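You operate a simulated robot arm through the tools that you are given. There is no shell and no other tool. Be economical: measure what you need, move in short steps, check, and stop when the job is done.

The job below is to be done with a simulated robot arm. You get a single attempt, and the scene is never put back.

Task
Turn the limit knob to 50 kPa.

Only the result counts: the job must be done as asked and must still hold three seconds after the hand-in. Knocking over, shifting, dropping, spilling or breaking anything else fails it.

Robot
A 7-joint arm with a two-finger parallel gripper on a trunk, on a base that drives. Base frame: it is fixed to the floor where the robot stands at the start and does not move with it; the origin is under the middle of the robot, x ahead of it, y to its left, z up. Readings come in mm, rad, newtons and seconds.
With the tool pointing down near the work surface it reaches from about 120 to 640 mm from the robot's upright axis, wherever it stands. Its first joint turns from -2.897 to 2.897 rad. Places, roughly: limit knob [900, 0, 1200]. Payload 1.57 kg.
The TCP is the grasp point between the finger pads, 30 mm short of the fingertips. In the tool frame z runs along the fingers and y along their closing line. The gripper opens to 110 mm. The fingers are 24 mm wide and 12 mm thick; the gripper's body (48 by 112 mm) begins 78 mm behind the TCP.
Orientation is that of the tool frame in the base frame, as [roll, pitch, yaw] about the fixed x, y, z axes, in that order (R = Rz(yaw) Ry(pitch) Rx(roll)). With the fingers straight down and closing along the base's y, the tool's x points along the base's -x, its y along +y and its z along -z.

Tools
- The arm moves only by the tool play_rows. Its argument "motion" is a list of rows, each a list of 2 entries, a list of its own where there are three numbers: the shift along the tool's x, y, z in mm, then the turn, a rotation vector about the tool's x, y, z in rad. In form: [[[dx, dy, dz], [wx, wy, wz]], ...]. A call has 1 to 20 rows; each row shifts and turns the commanded pose from where the row before left it, along the tool's axes as they then stand. "hand" is the gripper command, from -1 (shut) to 1 (fully open), values between in proportion, set as the call begins (left out, the last holds). A row lasts 0.2 s, in which the tool goes at most 50 mm and 0.15 rad; a call with a longer step from one row to the next is refused whole, and so is a gripper value outside its range. Where a pose cannot be reached the arm comes as near as it can. A force on the tool above 40 N (or 10 N above the force at the start of the call, whichever is more), or a blocked arm, ends the call early, and 0.2 s more pass. Each finger travels about 45 mm/s and halts on what it meets, pressing with about 39 N; the grip force reading is that of the motor and also rises with nothing between the fingers. The clock runs only during rows and for 0.2 s after the last one: add rows that do not move to give the fingers time. The reply holds the time, the measured pose of the TCP, the force on the tool along the base axes, the opening and the grip force, in the units named above and with some noise, with the torque about the TCP (base axes, N m) and any sound that the robot's microphone picked up, and new pictures: "show" is both (left out), scene, wrist or none.
- Cameras (640 x 400 px; columns grow to the right, rows downward): "scene" is now at [32.1, 137.8, 1590.7]; the picture's right is [-0.16, -0.99, 0.00], its down [-0.32, 0.05, -0.95] and it looks along [0.94, -0.15, -0.32] (base axes); focal length 251 px, centre (320, 200). "wrist" rides on the gripper at [70, 16, -141] in the tool frame; the picture's right is [-0.23, 0.97, 0.00], its down [-0.85, -0.20, -0.48] and it looks along [-0.47, -0.11, 0.88] (tool axes); focal length 222 px, centre (320, 200). There is no depth. A picture from a camera that has moved, and an enlarged one, comes with that camera's place and axes in the base frame and with its lens.
- raise_lower(by): slides the trunk up (or, below 0, down) by that many mm; the arm and the scene camera ride with it, the base frame stays. It gives what a move gives, with no picture.
- roll_base(legs): drives the robot by 1 to 6 legs, each [ahead, turn to the left] in mm and rad, along the robot's own axes; the way and the turn of a leg run together, so that a leg with both is an arc; at most 1500 mm and 3.142 rad a leg. The arm and the cameras ride along, it lands a little off, and it stops where it bumps. It gives what a move gives, and a new picture of the scene camera.
- pan_tilt(pan, tilt): turns the head with the scene camera to pan (to the left, within 2.705 rad either way) and tilt (down, from -0.506 to 1.204), counted from straight ahead of the robot. It gives what a move gives, and a new picture of the scene camera.
- enlarge(camera, box): a new picture of the part [left, top, right, bottom] of that camera's present view, enlarged. It takes no simulated time.
- job_done(): hands the job in; it is judged then, once.

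Go step by step. Nothing tells you exact positions but the pictures and the camera data: compare them with the known pose of the tool, close in by small moves and look again before you grip or let go. The budget is 120 turns and 260 pictures, counting those below and the enlarged ones. Unless the task says otherwise, let go and move clear before handing in, and close with one line.

The tools are called after ">>>" by a JSON object that holds its "name" and its "arguments". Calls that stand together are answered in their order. play_rows: Moves the arm, as the interface text tells. Its arguments: {"type":"object","properties":{"motion":{"type":"array"},"hand":{"type":"number"},"show":{"type":"string","enum":["both","scene","wrist","none"]}},"required":["motion"]} The other tools are called the same way: raise_lower (by) slides the trunk up or down; roll_base (legs) drives the base; pan_tilt (pan, tilt) turns the head that bears the scene camera; enlarge (camera, box) takes an enlarged picture of a part of a camera's view; job_done () hands the job in.

At the start:

```text
time: 0.0
tcp_pos: [415.9, -60.4, 1337.5]
orientation: [-3.138, 0.027, -3.141]
force: [114.0, -27.9, -185.1]
torque: [1.89, -0.08, 1.23]
grip_width: 109.9
grip_force: 0.0
trunk travel left (down, up): [-485.0, 105.0]
robot x, y, heading: [-2.4, -3.5, -0.001]
head pan, tilt: [-0.157, 0.326]
```

scene: 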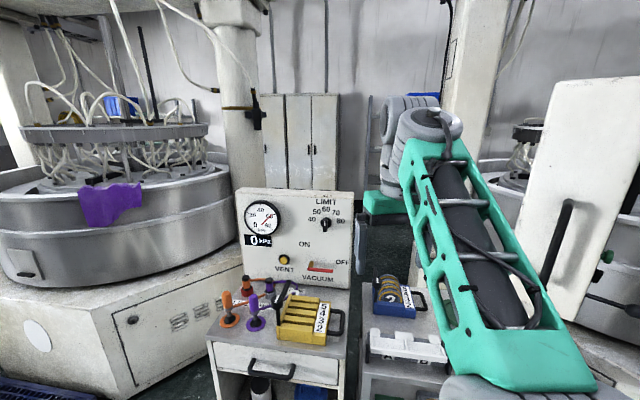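
wrist: 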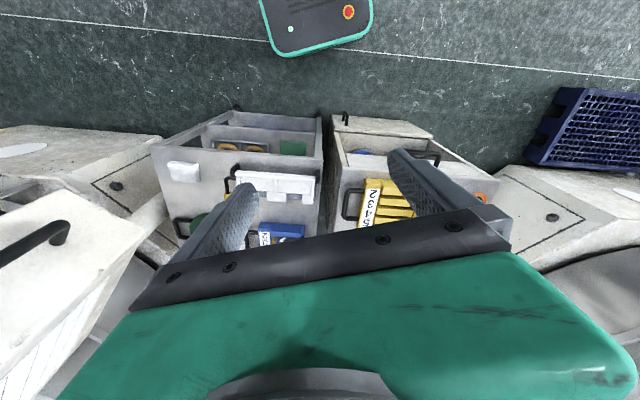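

I see a vacuum control panel with the limit knob at its upper right. I'll enlarge it to read the dial.

>>> {"name": "enlarge", "arguments": {"camera": "scene", "box": [230, 180, 370, 290]}}

>>> {"name": "enlarge", "arguments": {"camera": "scene", "box": [300, 190, 350, 240]}}

```text
3.64 times, centred on (300, 235) of scene
camera zoom: at [32.1, 137.8, 1590.7], right [-0.16, -0.99, 0.0], down [-0.32, 0.05, -0.95], along [0.94, -0.15, -0.32], focal length 911 px, centre (393, 73)
```

zoom: 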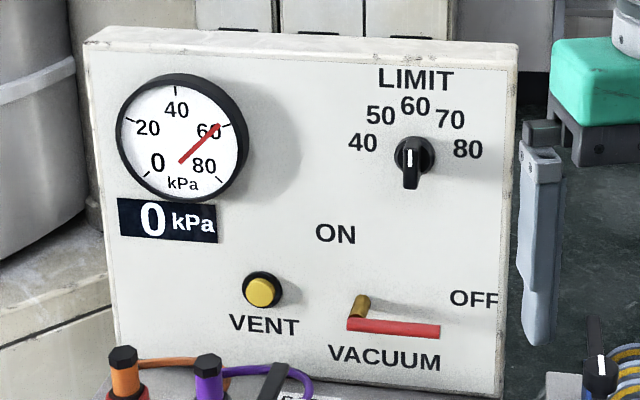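

```text
8.00 times, centred on (325, 215) of scene
camera zoom: at [32.1, 137.8, 1590.7], right [-0.16, -0.99, 0.0], down [-0.32, 0.05, -0.95], along [0.94, -0.15, -0.32], focal length 2005 px, centre (280, 80)
```

zoom: 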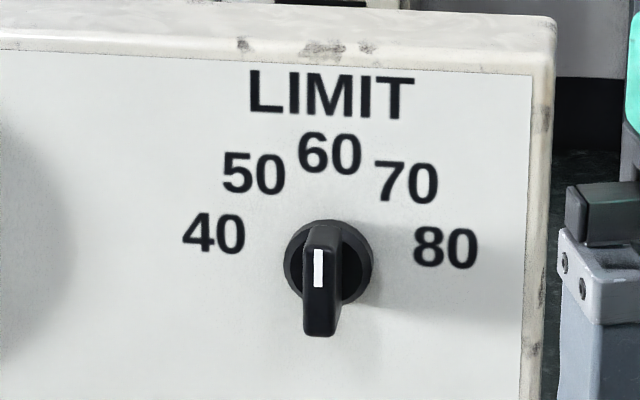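

The knob points at 60, and 50 lies about 40° counterclockwise. The panel seems yawed about 20°, facing slightly to my left. I'll swing the tool to horizontal while moving ahead, still well clear of the panel.

>>> {"name": "play_rows", "arguments": {"motion": [[[-14, 0, 0], [0, -0.1404, 0]], [[-13.9, 0, 2], [0, -0.1404, 0]], [[-13.4, 0, 4], [0, -0.1404, 0]], [[-12.7, 0, 5.8], [0, -0.1404, 0]], [[-11.8, 0, 7.5], [0, -0.1404, 0]], [[-10.6, 0, 9.2], [0, -0.1404, 0]], [[-9.3, 0, 10.5], [0, -0.1404, 0]], [[-7.7, 0, 11.6], [0, -0.1404, 0]], [[-6, 0, 12.6], [0, -0.1404, 0]], [[-4.2, 0, 13.3], [0, -0.1404, 0]], [[-2.3, 0, 13.8], [0, -0.1404, 0]], [[0, 0, 0], [0, 0, 0]]]}}

```text
time: 1.9
tcp_pos: [534.1, -48.4, 1423.1]
orientation: [-3.097, 1.128, 3.029]
force: [0.7, 0.4, -0.4]
torque: [-0.01, -0.02, 0.0]
grip_width: 110.1
grip_force: 0.1
out of reach, approached as far as the arm can: row 6, 7, 8, 9
trunk travel left (down, up): [-485.0, 105.0]
robot x, y, heading: [-1.4, -3.6, -0.004]
head pan, tilt: [-0.157, 0.326]
stopped in row 9: the arm was blocked; the commanded pose is now the measured one
camera scene: at [33.0, 138.0, 1589.1], right [-0.16, -0.99, 0.0], down [-0.32, 0.05, -0.95], along [0.94, -0.15, -0.32], focal length 251 px, centre (320, 200)
camera wrist: at [378.9, -7.3, 1419.2], right [0.25, 0.95, 0.19], down [-0.09, -0.17, 0.98], along [0.96, -0.26, 0.05], focal length 222 px, centre (320, 200)
```

scene: 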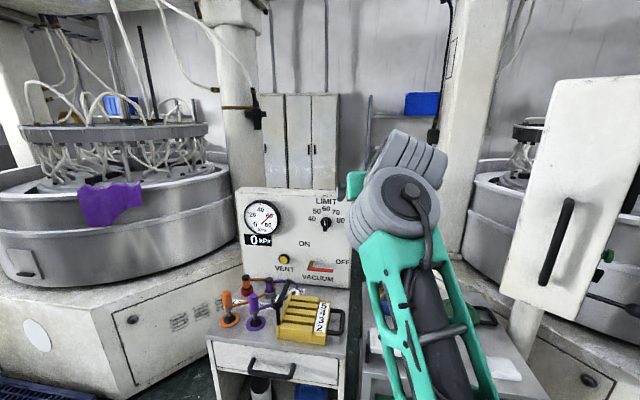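
wrist: 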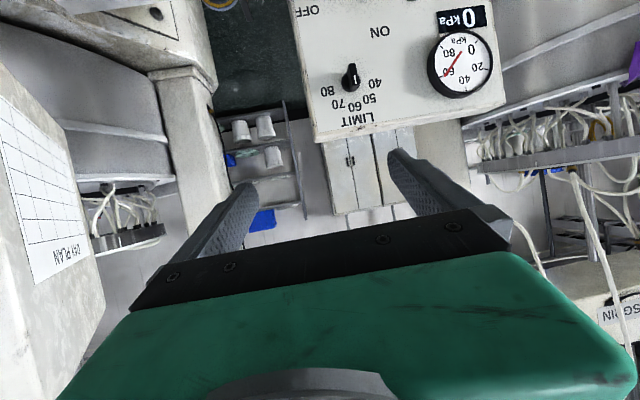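

The arm met a joint limit while close in. I'll extend it forward and down at this tilt before levelling the tool.

>>> {"name": "play_rows", "arguments": {"motion": [[[5.2, 6.9, 24.6], [0, 0, 0]], [[5.2, 6.9, 24.6], [0, 0, 0]], [[5.2, 6.9, 24.6], [0, 0, 0]], [[5.2, 6.9, 24.6], [0, 0, 0]], [[5.2, 6.9, 24.6], [0, 0, 0]], [[5.2, 6.9, 24.6], [0, 0, 0]], [[5.2, 6.9, 24.6], [0, 0, 0]], [[5.2, 6.9, 24.6], [0, 0, 0]]]}}

```text
time: 3.7
tcp_pos: [696.8, -20.7, 1310.1]
orientation: [-3.106, 1.14, 3.021]
force: [-0.7, -0.8, -0.2]
torque: [0.0, 0.0, 0.01]
grip_width: 110.2
grip_force: 0.1
trunk travel left (down, up): [-485.0, 105.0]
robot x, y, heading: [1.2, -2.5, -0.0]
head pan, tilt: [-0.157, 0.326]
camera scene: at [32.5, 137.9, 1590.7], right [-0.16, -0.99, 0.0], down [-0.32, 0.05, -0.95], along [0.94, -0.15, -0.32], focal length 251 px, centre (320, 200)
camera wrist: at [542.9, 19.8, 1303.6], right [0.24, 0.95, 0.19], down [-0.11, -0.17, 0.98], along [0.96, -0.26, 0.06], focal length 222 px, centre (320, 200)
```

scene: 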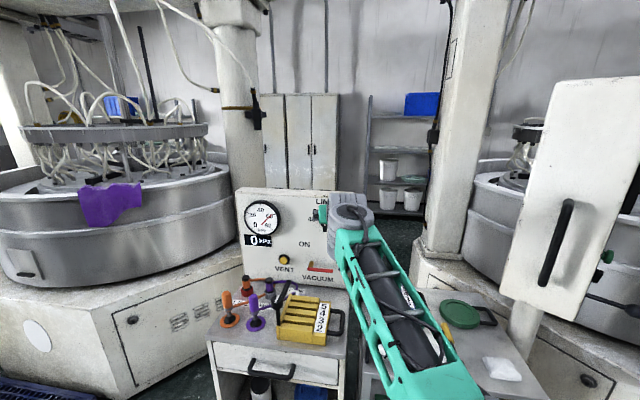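
wrist: 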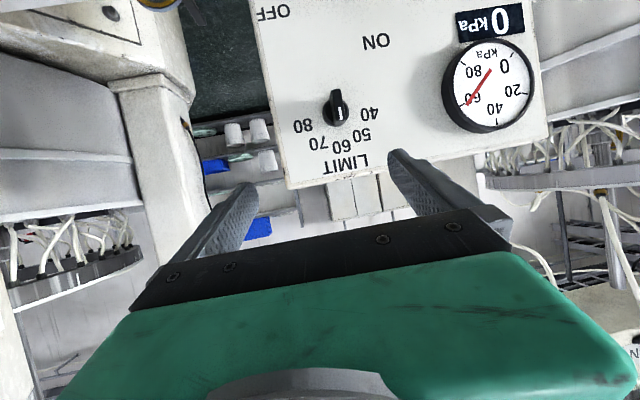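

The knob front triangulates to about (878, -17, 1198). I'll level the tool with about 20° of yaw and line it up roughly 150 mm in front of the knob.

>>> {"name": "play_rows", "arguments": {"motion": [[[0, 0, 0], [0.0475, -0.107, 0.0142]], [[0, 0, 0], [0.0475, -0.107, 0.0142]], [[0, 0, 0], [0.0475, -0.107, 0.0142]], [[0, 0, 0], [0.0475, -0.107, 0.0142]], [[22, 13, 4], [0, 0, 0]], [[22, 13, 4], [0, 0, 0]], [[22, 13, 4], [0, 0, 0]], [[22, 13, 4], [0, 0, 0]], [[22, 13, 4], [0, 0, 0]], [[0, 0, 0], [0, 0, 0]]]}}

```text
time: 5.9
tcp_pos: [738.6, 33.0, 1197.7]
orientation: [-1.122, 1.569, -1.472]
force: [0.5, -0.4, 0.3]
torque: [0.01, -0.03, 0.04]
grip_width: 110.2
grip_force: 0.0
trunk travel left (down, up): [-485.0, 105.0]
robot x, y, heading: [-2.0, -1.9, -0.001]
head pan, tilt: [-0.157, 0.326]
camera scene: at [32.3, 138.0, 1590.7], right [-0.16, -0.99, 0.0], down [-0.32, 0.05, -0.95], along [0.94, -0.15, -0.32], focal length 251 px, centre (320, 200)
camera wrist: at [610.0, 96.7, 1127.7], right [0.33, 0.92, 0.23], down [-0.52, -0.02, 0.86], along [0.79, -0.4, 0.47], focal length 222 px, centre (320, 200)
```

scene: 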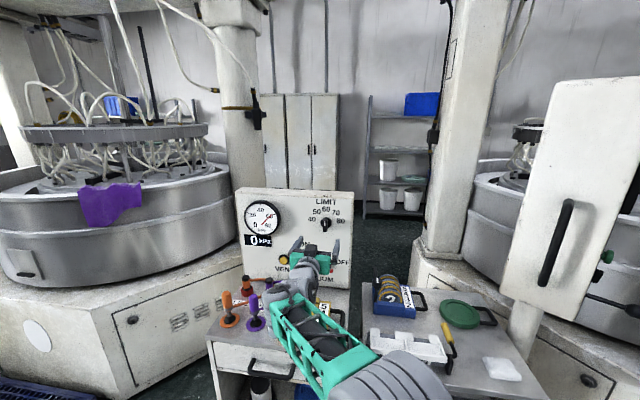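
wrist: 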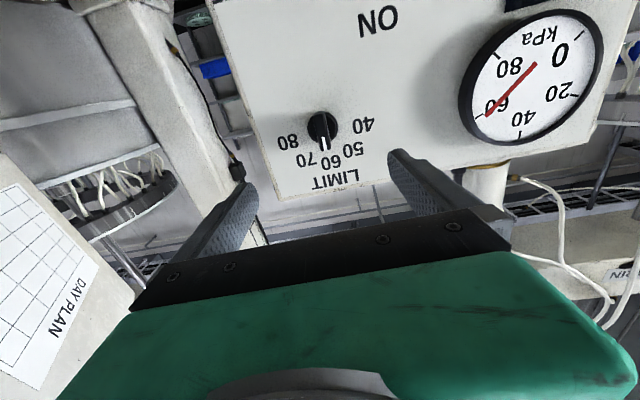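

>>> {"name": "enlarge", "arguments": {"camera": "wrist", "box": [230, 70, 430, 200]}}

>>> {"name": "enlarge", "arguments": {"camera": "scene", "box": [230, 180, 370, 290]}}

```text
3.08 times, centred on (330, 135) of wrist
camera zoom: at [610.0, 96.7, 1127.7], right [0.33, 0.92, 0.23], down [-0.52, -0.02, 0.86], along [0.79, -0.4, 0.47], focal length 684 px, centre (289, 400)
```

zoom: 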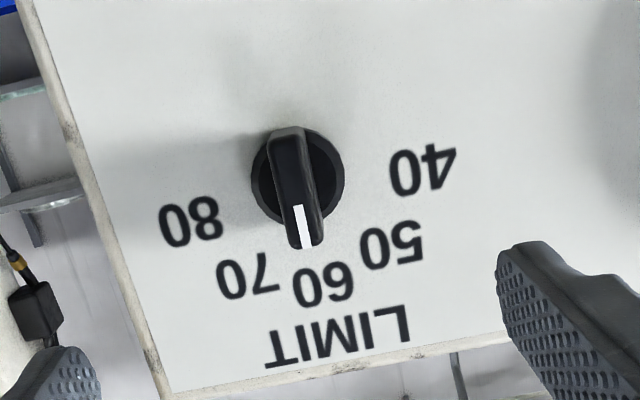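

```text
3.64 times, centred on (300, 235) of scene
camera zoom: at [32.3, 138.0, 1590.7], right [-0.16, -0.99, 0.0], down [-0.32, 0.05, -0.95], along [0.94, -0.15, -0.32], focal length 911 px, centre (393, 73)
```

zoom: 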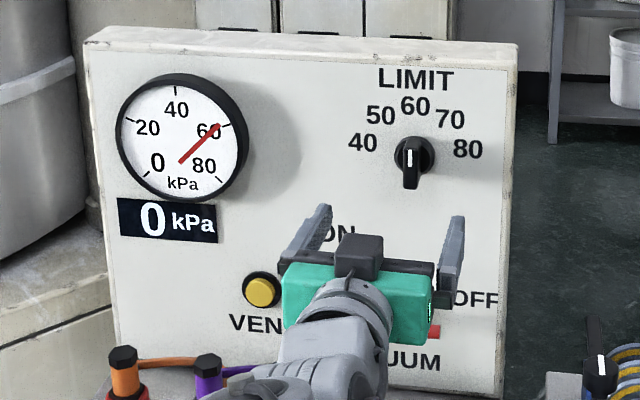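

The knob disc centre works out to about (922, -27, 1190). Its bar stands about 40 mm proud, and the panel is vertical with 20° of yaw, so the tool is nearly aligned. I'll approach to about 60 mm short with the fingers partly closed and check again.

>>> {"name": "play_rows", "arguments": {"motion": [[[1.5, 1, 17.6], [0, 0, 0]], [[1.5, 1, 17.6], [0, 0, 0]], [[1.5, 1, 17.6], [0, 0, 0]], [[1.5, 1, 17.6], [0, 0, 0]], [[1.7, 1, 17.6], [0, 0, 0]], [[0, 0, 0], [0, 0, 0]]], "hand": 0.1}}

>>> {"name": "enlarge", "arguments": {"camera": "wrist", "box": [220, 90, 420, 215]}}

>>> {"name": "enlarge", "arguments": {"camera": "scene", "box": [290, 190, 360, 245]}}

```text
time: 7.3
tcp_pos: [821.3, 7.7, 1192.0]
orientation: [-1.222, 1.569, -1.573]
force: [-0.2, 0.6, 0.0]
torque: [-0.01, -0.04, 0.01]
grip_width: 60.6
grip_force: 0.0
trunk travel left (down, up): [-485.0, 105.0]
robot x, y, heading: [-2.9, -3.6, -0.0]
head pan, tilt: [-0.157, 0.326]
camera scene: at [32.3, 137.9, 1590.7], right [-0.16, -0.99, 0.0], down [-0.32, 0.05, -0.95], along [0.94, -0.15, -0.32], focal length 251 px, centre (320, 200)
camera wrist: at [693.6, 71.8, 1121.0], right [0.33, 0.92, 0.23], down [-0.52, -0.02, 0.86], along [0.79, -0.4, 0.47], focal length 222 px, centre (320, 200)
```

scene: 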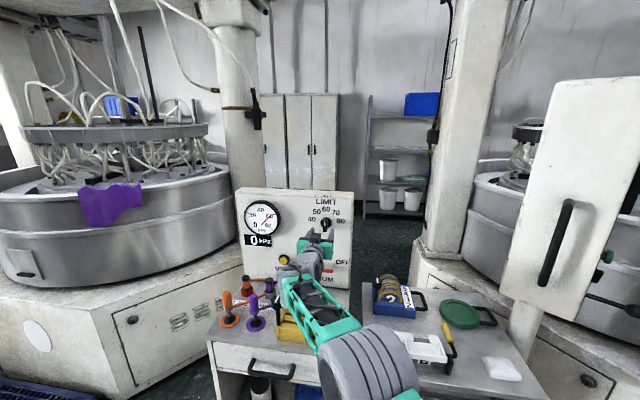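
wrist: 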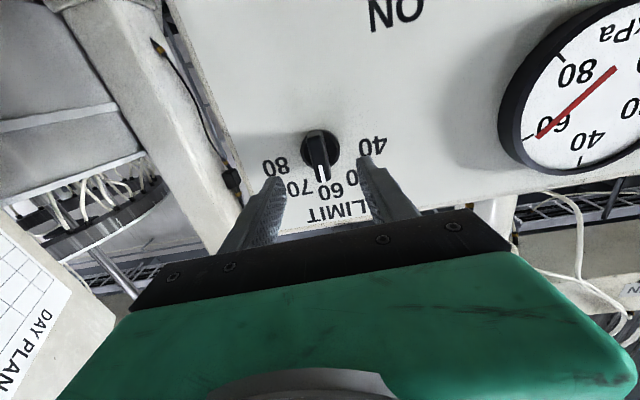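

```text
3.20 times, centred on (320, 152) of wrist
camera zoom: at [693.6, 71.8, 1121.0], right [0.33, 0.92, 0.23], down [-0.52, -0.02, 0.86], along [0.79, -0.4, 0.47], focal length 711 px, centre (320, 352)
```

zoom: 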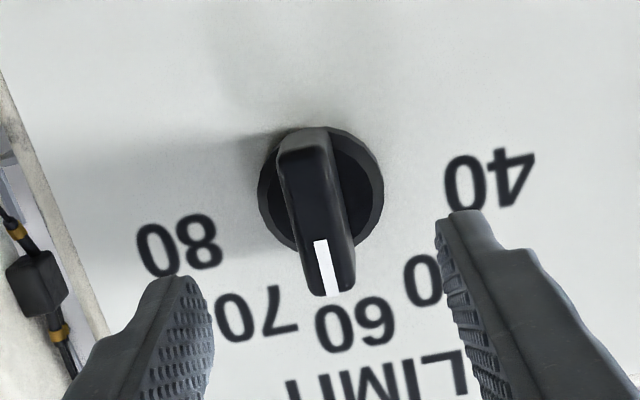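

```text
7.27 times, centred on (325, 218) of scene
camera zoom: at [32.3, 137.9, 1590.7], right [-0.16, -0.99, 0.0], down [-0.32, 0.05, -0.95], along [0.94, -0.15, -0.32], focal length 1823 px, centre (284, 73)
```

zoom: 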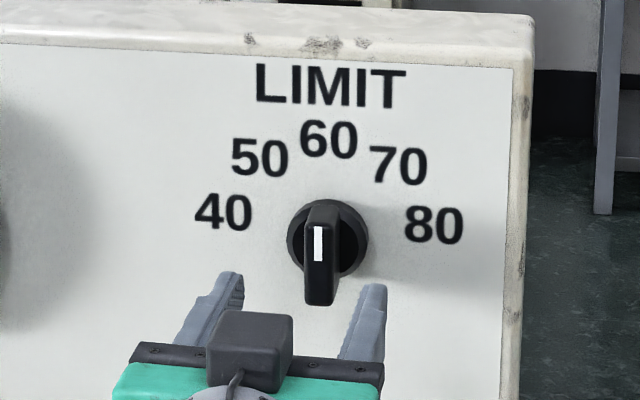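

The alignment is good: sideways within 0.5 mm, about 2.5 mm to drop and about 62 mm to advance. I'll go in with the fingers still open.

>>> {"name": "play_rows", "arguments": {"motion": [[[0.6, 0.1, 12.4], [0, 0, 0]], [[0.6, 0.1, 12.4], [0, 0, 0]], [[0.6, 0.1, 12.4], [0, 0, 0]], [[0.6, 0, 12.4], [0, 0, 0]], [[0, 0, 12.4], [0, 0, 0]], [[0, 0, 0], [0, 0, 0]]]}}

>>> {"name": "enlarge", "arguments": {"camera": "wrist", "box": [220, 90, 420, 215]}}

>>> {"name": "enlarge", "arguments": {"camera": "scene", "box": [290, 190, 360, 245]}}

```text
time: 8.7
tcp_pos: [880.1, -13.7, 1188.2]
orientation: [-1.356, 1.569, -1.705]
force: [0.5, -0.2, 0.4]
torque: [0.0, 0.0, -0.02]
grip_width: 60.6
grip_force: 0.2
trunk travel left (down, up): [-485.0, 105.0]
robot x, y, heading: [0.1, -1.7, -0.004]
head pan, tilt: [-0.157, 0.326]
camera scene: at [32.3, 137.8, 1590.7], right [-0.16, -0.99, 0.0], down [-0.32, 0.05, -0.95], along [0.94, -0.15, -0.32], focal length 251 px, centre (320, 200)
camera wrist: at [751.6, 49.8, 1118.5], right [0.33, 0.92, 0.23], down [-0.52, -0.02, 0.86], along [0.79, -0.4, 0.47], focal length 222 px, centre (320, 200)
```

scene: 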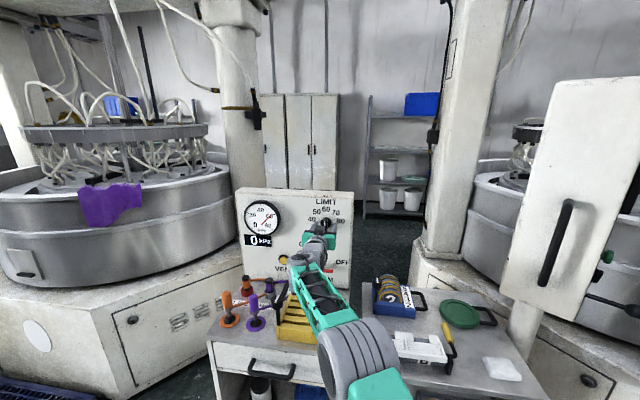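
wrist: 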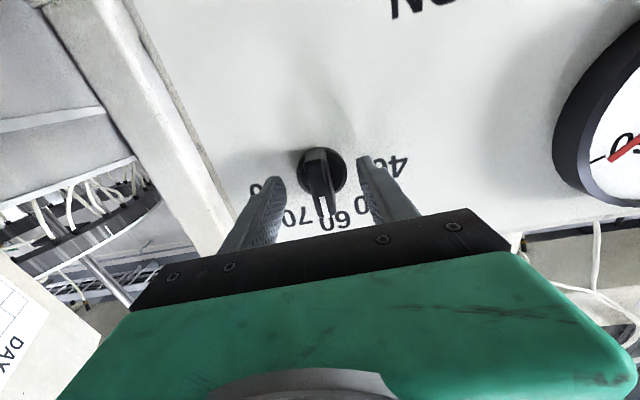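

```text
3.20 times, centred on (320, 152) of wrist
camera zoom: at [751.6, 49.8, 1118.5], right [0.33, 0.92, 0.23], down [-0.52, -0.02, 0.86], along [0.79, -0.4, 0.47], focal length 711 px, centre (320, 352)
```

zoom: 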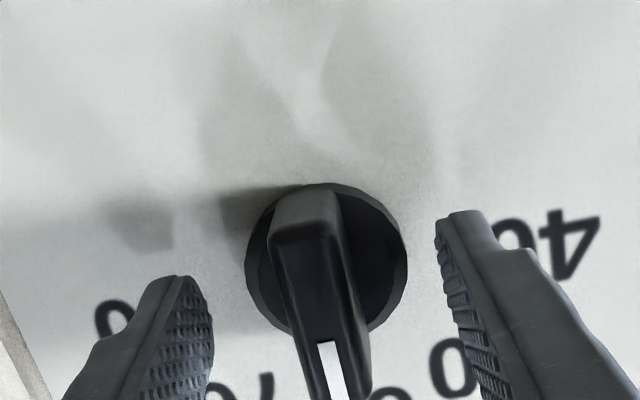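

```text
7.27 times, centred on (325, 218) of scene
camera zoom: at [32.3, 137.8, 1590.7], right [-0.16, -0.99, 0.0], down [-0.32, 0.05, -0.95], along [0.94, -0.15, -0.32], focal length 1823 px, centre (284, 73)
```

zoom: 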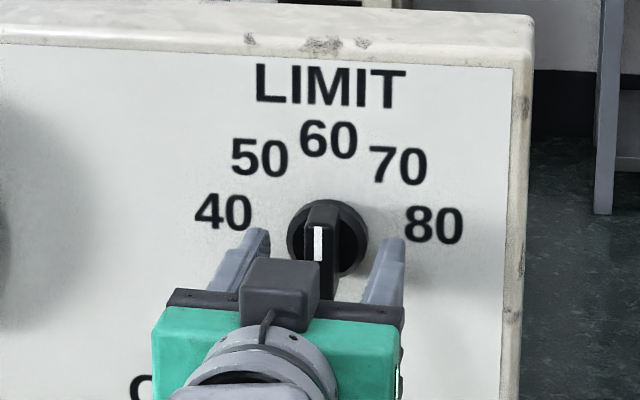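

The fingers straddle the knob. I'll make a 1 mm correction and close on the bar.

>>> {"name": "play_rows", "arguments": {"motion": [[[-1.3, 0.7, 0], [0, 0, 0]], [[0, 0, 0], [0, 0, 0]]], "show": "none"}}

>>> {"name": "play_rows", "arguments": {"motion": [[[0, 0, 0], [0, 0, 0]], [[0, 0, 0], [0, 0, 0]], [[0, 0, 0], [0, 0, 0]], [[0, 0, 0], [0, 0, 0]]], "hand": -1}}

>>> {"name": "enlarge", "arguments": {"camera": "wrist", "box": [220, 90, 420, 215]}}

```text
time: 9.3
tcp_pos: [879.3, -14.2, 1190.3]
orientation: [-1.64, 1.568, -1.988]
force: [0.7, -0.3, 0.5]
torque: [-0.02, 0.02, 0.0]
grip_width: 60.5
grip_force: 0.2
trunk travel left (down, up): [-485.0, 105.0]
robot x, y, heading: [-0.8, 0.0, 0.002]
head pan, tilt: [-0.157, 0.326]
```

```text
time: 10.3
tcp_pos: [880.1, -12.8, 1190.1]
orientation: [-1.494, 1.568, -1.843]
force: [-1.0, -2.0, 0.6]
torque: [-0.03, -0.08, 0.59]
grip_width: 16.9
grip_force: 26.1
trunk travel left (down, up): [-485.0, 105.0]
robot x, y, heading: [0.2, -0.2, 0.002]
head pan, tilt: [-0.157, 0.326]
camera scene: at [32.1, 137.6, 1590.7], right [-0.16, -0.99, 0.0], down [-0.32, 0.05, -0.95], along [0.94, -0.15, -0.32], focal length 251 px, centre (320, 200)
camera wrist: at [751.9, 50.5, 1119.9], right [0.33, 0.92, 0.23], down [-0.52, -0.02, 0.86], along [0.79, -0.4, 0.47], focal length 222 px, centre (320, 200)
```

scene: 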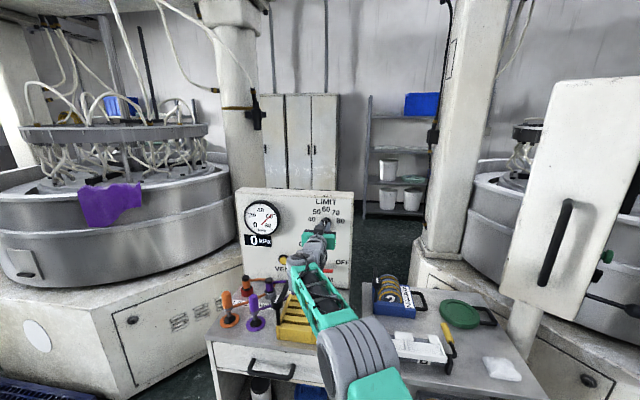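
wrist: 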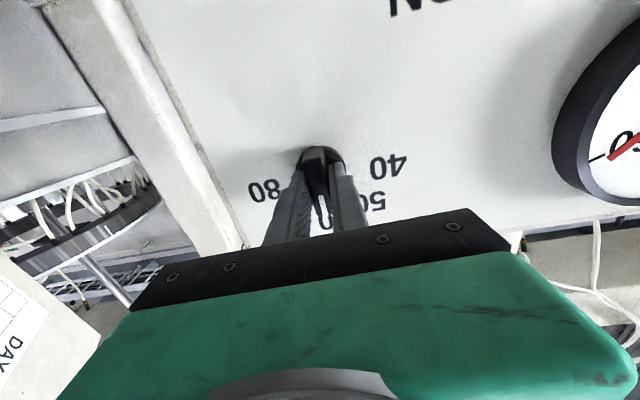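

```text
3.20 times, centred on (320, 152) of wrist
camera zoom: at [751.9, 50.5, 1119.9], right [0.33, 0.92, 0.23], down [-0.52, -0.02, 0.86], along [0.79, -0.4, 0.47], focal length 711 px, centre (320, 352)
```

zoom: 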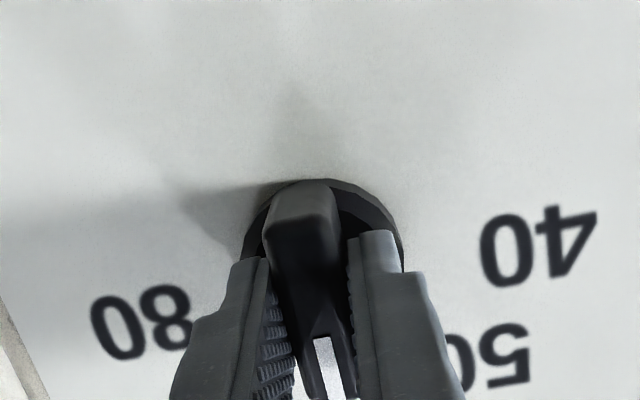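

The bar is gripped, with an opening of 16.9 mm and low side force. I'll turn it counterclockwise by half first and check.

>>> {"name": "play_rows", "arguments": {"motion": [[[0, 0, 0], [0, 0, -0.08]], [[0, 0, 0], [0, 0, -0.08]], [[0, 0, 0], [0, 0, -0.08]], [[0, 0, 0], [0, 0, -0.08]], [[0, 0, 0], [0, 0, 0]]]}}

>>> {"name": "enlarge", "arguments": {"camera": "scene", "box": [290, 190, 360, 245]}}

```text
time: 11.5
tcp_pos: [880.3, -13.5, 1190.3]
orientation: [-1.567, 1.25, -1.917]
force: [2.9, -2.8, 2.0]
torque: [-0.07, -0.21, 0.92]
grip_width: 16.7
grip_force: 31.9
trunk travel left (down, up): [-485.0, 105.0]
robot x, y, heading: [-2.7, -0.9, 0.001]
head pan, tilt: [-0.157, 0.326]
camera scene: at [32.4, 137.4, 1590.8], right [-0.16, -0.99, 0.0], down [-0.32, 0.05, -0.95], along [0.94, -0.15, -0.32], focal length 251 px, centre (320, 200)
camera wrist: at [744.1, 29.3, 1118.2], right [0.34, 0.94, -0.09], down [-0.42, 0.24, 0.87], along [0.84, -0.26, 0.48], focal length 222 px, centre (320, 200)
```

scene: 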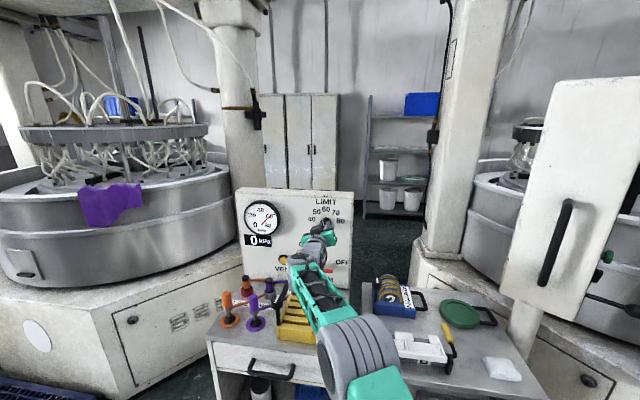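
wrist: 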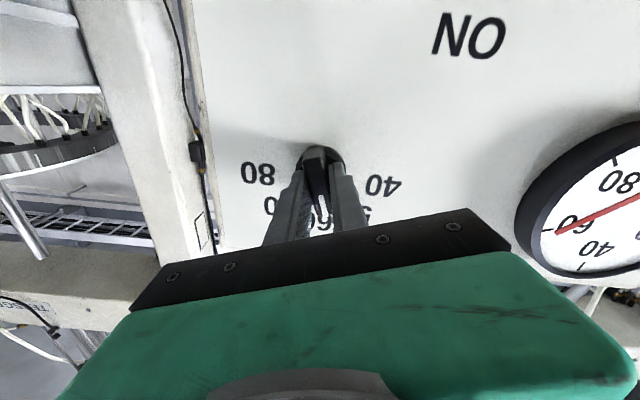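

```text
7.27 times, centred on (325, 218) of scene
camera zoom: at [32.4, 137.4, 1590.8], right [-0.16, -0.99, 0.0], down [-0.32, 0.05, -0.95], along [0.94, -0.15, -0.32], focal length 1823 px, centre (284, 73)
```

zoom: 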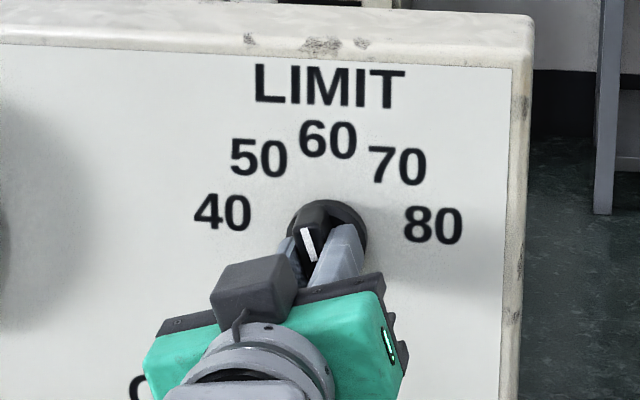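

The knob is turning with the gripper toward 50. I'll do the remaining 0.37 rad.

>>> {"name": "play_rows", "arguments": {"motion": [[[0, 0, 0], [0, 0, -0.0925]], [[0, 0, 0], [0, 0, -0.0925]], [[0, 0, 0], [0, 0, -0.0925]], [[0, 0, 0], [0, 0, -0.0925]], [[0, 0, 0], [0, 0, 0]], [[0, 0, 0], [0, 0, 0]]]}}

>>> {"name": "enlarge", "arguments": {"camera": "scene", "box": [290, 190, 360, 245]}}

```text
time: 12.9
tcp_pos: [880.0, -14.3, 1190.9]
orientation: [-1.571, 0.88, -1.919]
force: [0.3, -0.9, 2.4]
torque: [0.05, 0.21, 0.86]
grip_width: 16.3
grip_force: 31.7
trunk travel left (down, up): [-485.0, 105.0]
robot x, y, heading: [-1.5, -2.8, -0.002]
head pan, tilt: [-0.157, 0.326]
camera scene: at [31.9, 137.5, 1590.7], right [-0.16, -0.99, 0.0], down [-0.32, 0.05, -0.95], along [0.94, -0.15, -0.32], focal length 251 px, centre (320, 200)
camera wrist: at [735.4, 5.6, 1125.4], right [0.31, 0.84, -0.45], down [-0.32, 0.53, 0.79], along [0.9, -0.1, 0.43], focal length 222 px, centre (320, 200)
```

scene: 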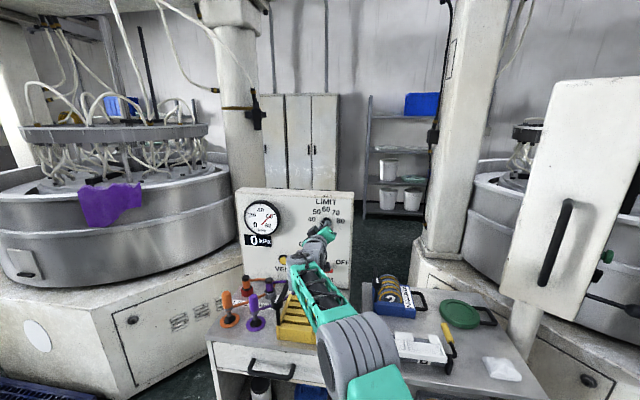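
wrist: 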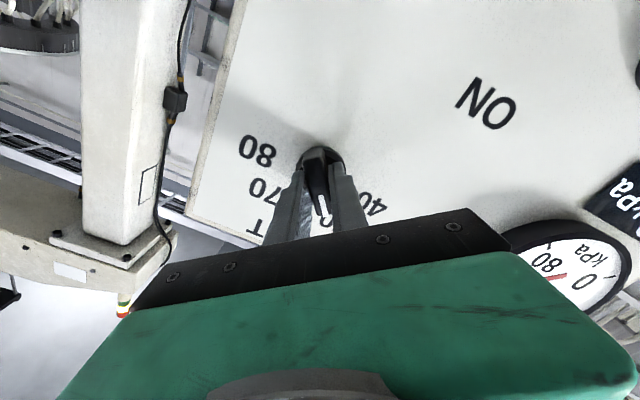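

```text
7.27 times, centred on (325, 218) of scene
camera zoom: at [31.9, 137.5, 1590.7], right [-0.16, -0.99, 0.0], down [-0.32, 0.05, -0.95], along [0.94, -0.15, -0.32], focal length 1823 px, centre (284, 73)
```

zoom: 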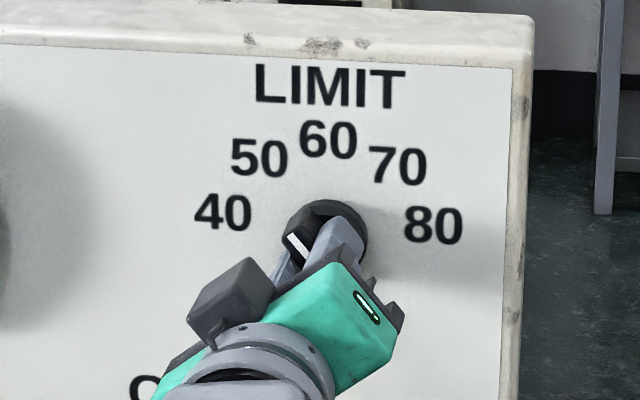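

The knob is turned about 40°. I'll release and back straight out to check the pointer.

>>> {"name": "play_rows", "arguments": {"motion": [[[0, 0, 0], [0, 0, 0]], [[0, 0, 0], [0, 0, 0]], [[0, 0, 0], [0, 0, 0]], [[0, 0, 0], [0, 0, 0]]], "hand": 0, "show": "none"}}

>>> {"name": "play_rows", "arguments": {"motion": [[[0, 0, -15], [0, 0, 0]], [[0, 0, -20], [0, 0, 0]], [[0, 0, -20], [0, 0, 0]], [[0, 0, -20], [0, 0, 0]], [[0, 0, -20], [0, 0, 0]], [[0, 0, 0], [0, 0, 0]]]}}

>>> {"name": "enlarge", "arguments": {"camera": "scene", "box": [290, 190, 360, 245]}}

>>> {"name": "enlarge", "arguments": {"camera": "wrist", "box": [220, 80, 420, 205]}}

```text
time: 13.9
tcp_pos: [878.7, -13.1, 1189.4]
orientation: [-1.572, 0.88, -1.921]
force: [1.2, -0.4, 0.7]
torque: [0.03, 0.01, 0.01]
grip_width: 54.9
grip_force: 0.0
trunk travel left (down, up): [-485.0, 105.0]
robot x, y, heading: [2.3, -3.7, 0.0]
head pan, tilt: [-0.157, 0.326]
```

```text
time: 15.3
tcp_pos: [791.0, 19.5, 1190.7]
orientation: [-1.571, 0.879, -1.919]
force: [-0.4, 0.6, 0.2]
torque: [-0.01, 0.02, 0.03]
grip_width: 55.1
grip_force: 0.1
trunk travel left (down, up): [-485.0, 105.0]
robot x, y, heading: [-0.7, -1.8, 0.002]
head pan, tilt: [-0.157, 0.326]
camera scene: at [32.0, 137.9, 1590.7], right [-0.16, -0.99, 0.0], down [-0.32, 0.05, -0.95], along [0.94, -0.15, -0.32], focal length 251 px, centre (320, 200)
camera wrist: at [646.5, 39.7, 1125.5], right [0.31, 0.84, -0.45], down [-0.32, 0.53, 0.79], along [0.9, -0.1, 0.43], focal length 222 px, centre (320, 200)
```

scene: 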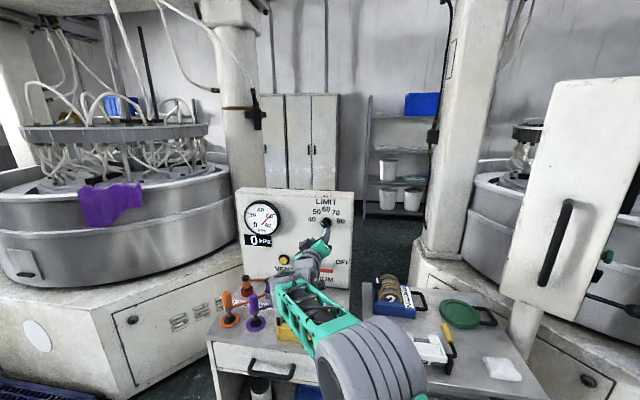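
wrist: 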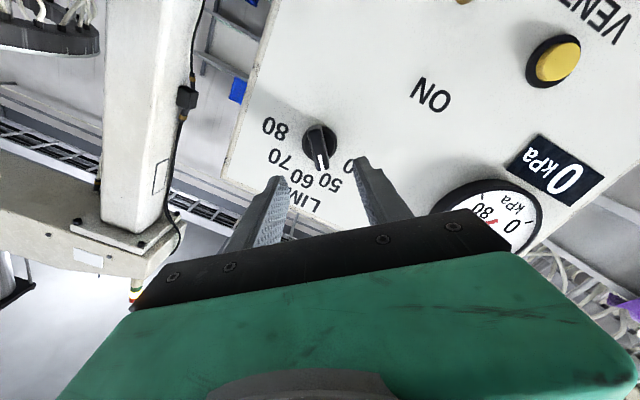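

```text
7.27 times, centred on (325, 218) of scene
camera zoom: at [32.0, 137.9, 1590.7], right [-0.16, -0.99, 0.0], down [-0.32, 0.05, -0.95], along [0.94, -0.15, -0.32], focal length 1823 px, centre (284, 73)
```

zoom: 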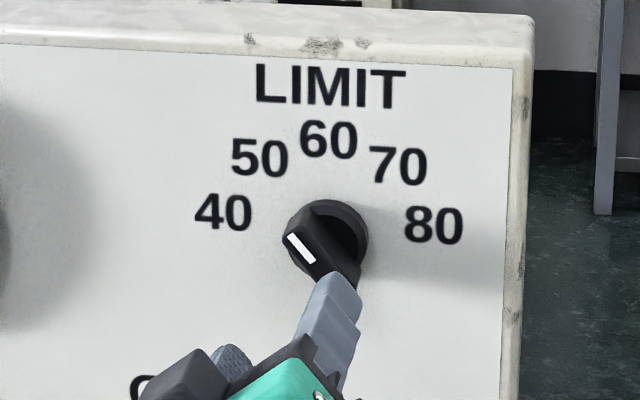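

```text
3.20 times, centred on (320, 142) of wrist
camera zoom: at [646.5, 39.7, 1125.5], right [0.31, 0.84, -0.45], down [-0.32, 0.53, 0.79], along [0.9, -0.1, 0.43], focal length 711 px, centre (320, 384)
```

zoom: 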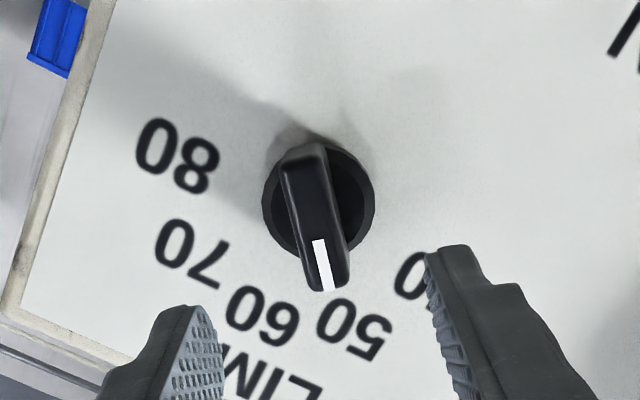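

The pointer is near 50. I'll zoom further to measure its angle.

>>> {"name": "enlarge", "arguments": {"camera": "scene", "box": [313, 205, 337, 229]}}

>>> {"name": "enlarge", "arguments": {"camera": "scene", "box": [305, 196, 353, 226]}}

>>> {"name": "enlarge", "arguments": {"camera": "wrist", "box": [290, 115, 350, 175]}}

```text
16.00 times, centred on (325, 217) of scene
camera zoom: at [32.0, 137.9, 1590.7], right [-0.16, -0.99, 0.0], down [-0.32, 0.05, -0.95], along [0.94, -0.15, -0.32], focal length 4010 px, centre (240, -72)
```

zoom: 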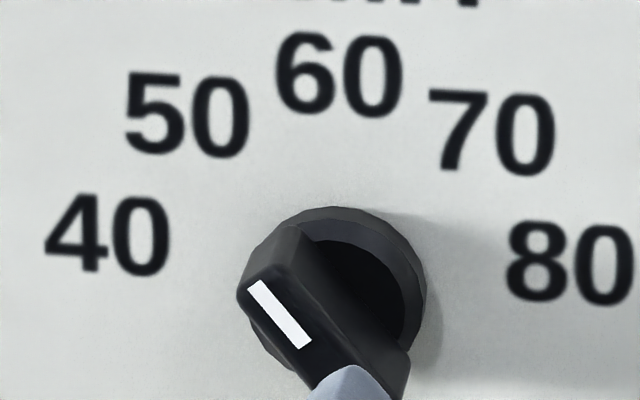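

```text
13.33 times, centred on (329, 211) of scene
camera zoom: at [32.0, 137.9, 1590.7], right [-0.16, -0.99, 0.0], down [-0.32, 0.05, -0.95], along [0.94, -0.15, -0.32], focal length 3342 px, centre (200, 53)
```

zoom: 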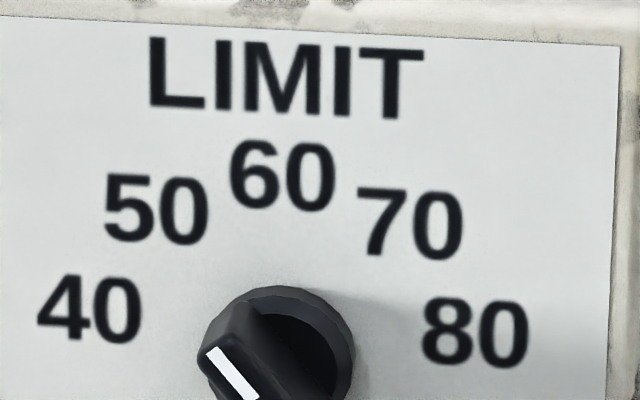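

```text
6.67 times, centred on (320, 145) of wrist
camera zoom: at [646.5, 39.7, 1125.5], right [0.31, 0.84, -0.45], down [-0.32, 0.53, 0.79], along [0.9, -0.1, 0.43], focal length 1481 px, centre (320, 567)
```

zoom: 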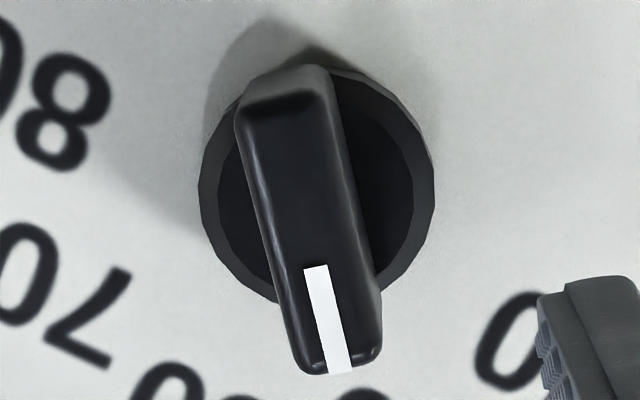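

The measured pointer angle is 39.8° from vertical, and the 50 label sits at 39.7°, so the setting is right. I'll back off a little further so the arm is well clear.

>>> {"name": "play_rows", "arguments": {"motion": [[[0, 0, -20], [0, 0, 0]], [[0, 0, -20], [0, 0, 0]], [[0, 0, -20], [0, 0, 0]], [[0, 0, 0], [0, 0, 0]]], "show": "scene"}}

```text
time: 16.3
tcp_pos: [734.0, 43.0, 1192.5]
orientation: [-1.572, 0.878, -1.92]
force: [-0.3, 0.5, 0.0]
torque: [0.0, 0.01, 0.0]
grip_width: 55.0
grip_force: 0.0
trunk travel left (down, up): [-485.0, 105.0]
robot x, y, heading: [-2.8, -3.4, 0.002]
head pan, tilt: [-0.157, 0.326]
camera scene: at [32.0, 137.9, 1590.7], right [-0.16, -0.99, 0.0], down [-0.32, 0.05, -0.95], along [0.94, -0.15, -0.32], focal length 251 px, centre (320, 200)
```

scene: 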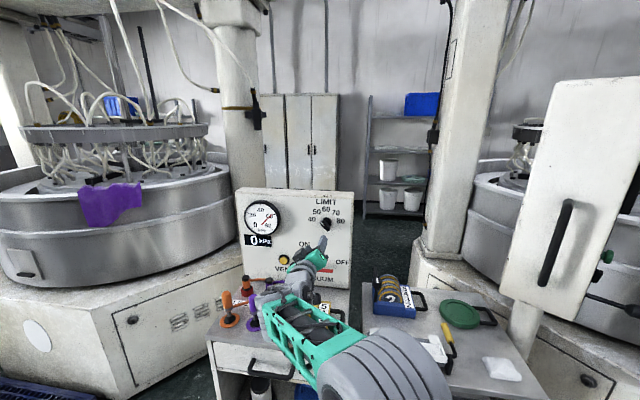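

The knob points at 50, the arm is clear and nothing else looks disturbed, so I'm handing in.

>>> {"name": "job_done", "arguments": {}}

```text
The job is handed in.
```

The limit knob is set to 50 kPa: the pointer measured 39.8° from vertical against 39.7° for the 50 label. The gripper has let go and is clear of the panel.
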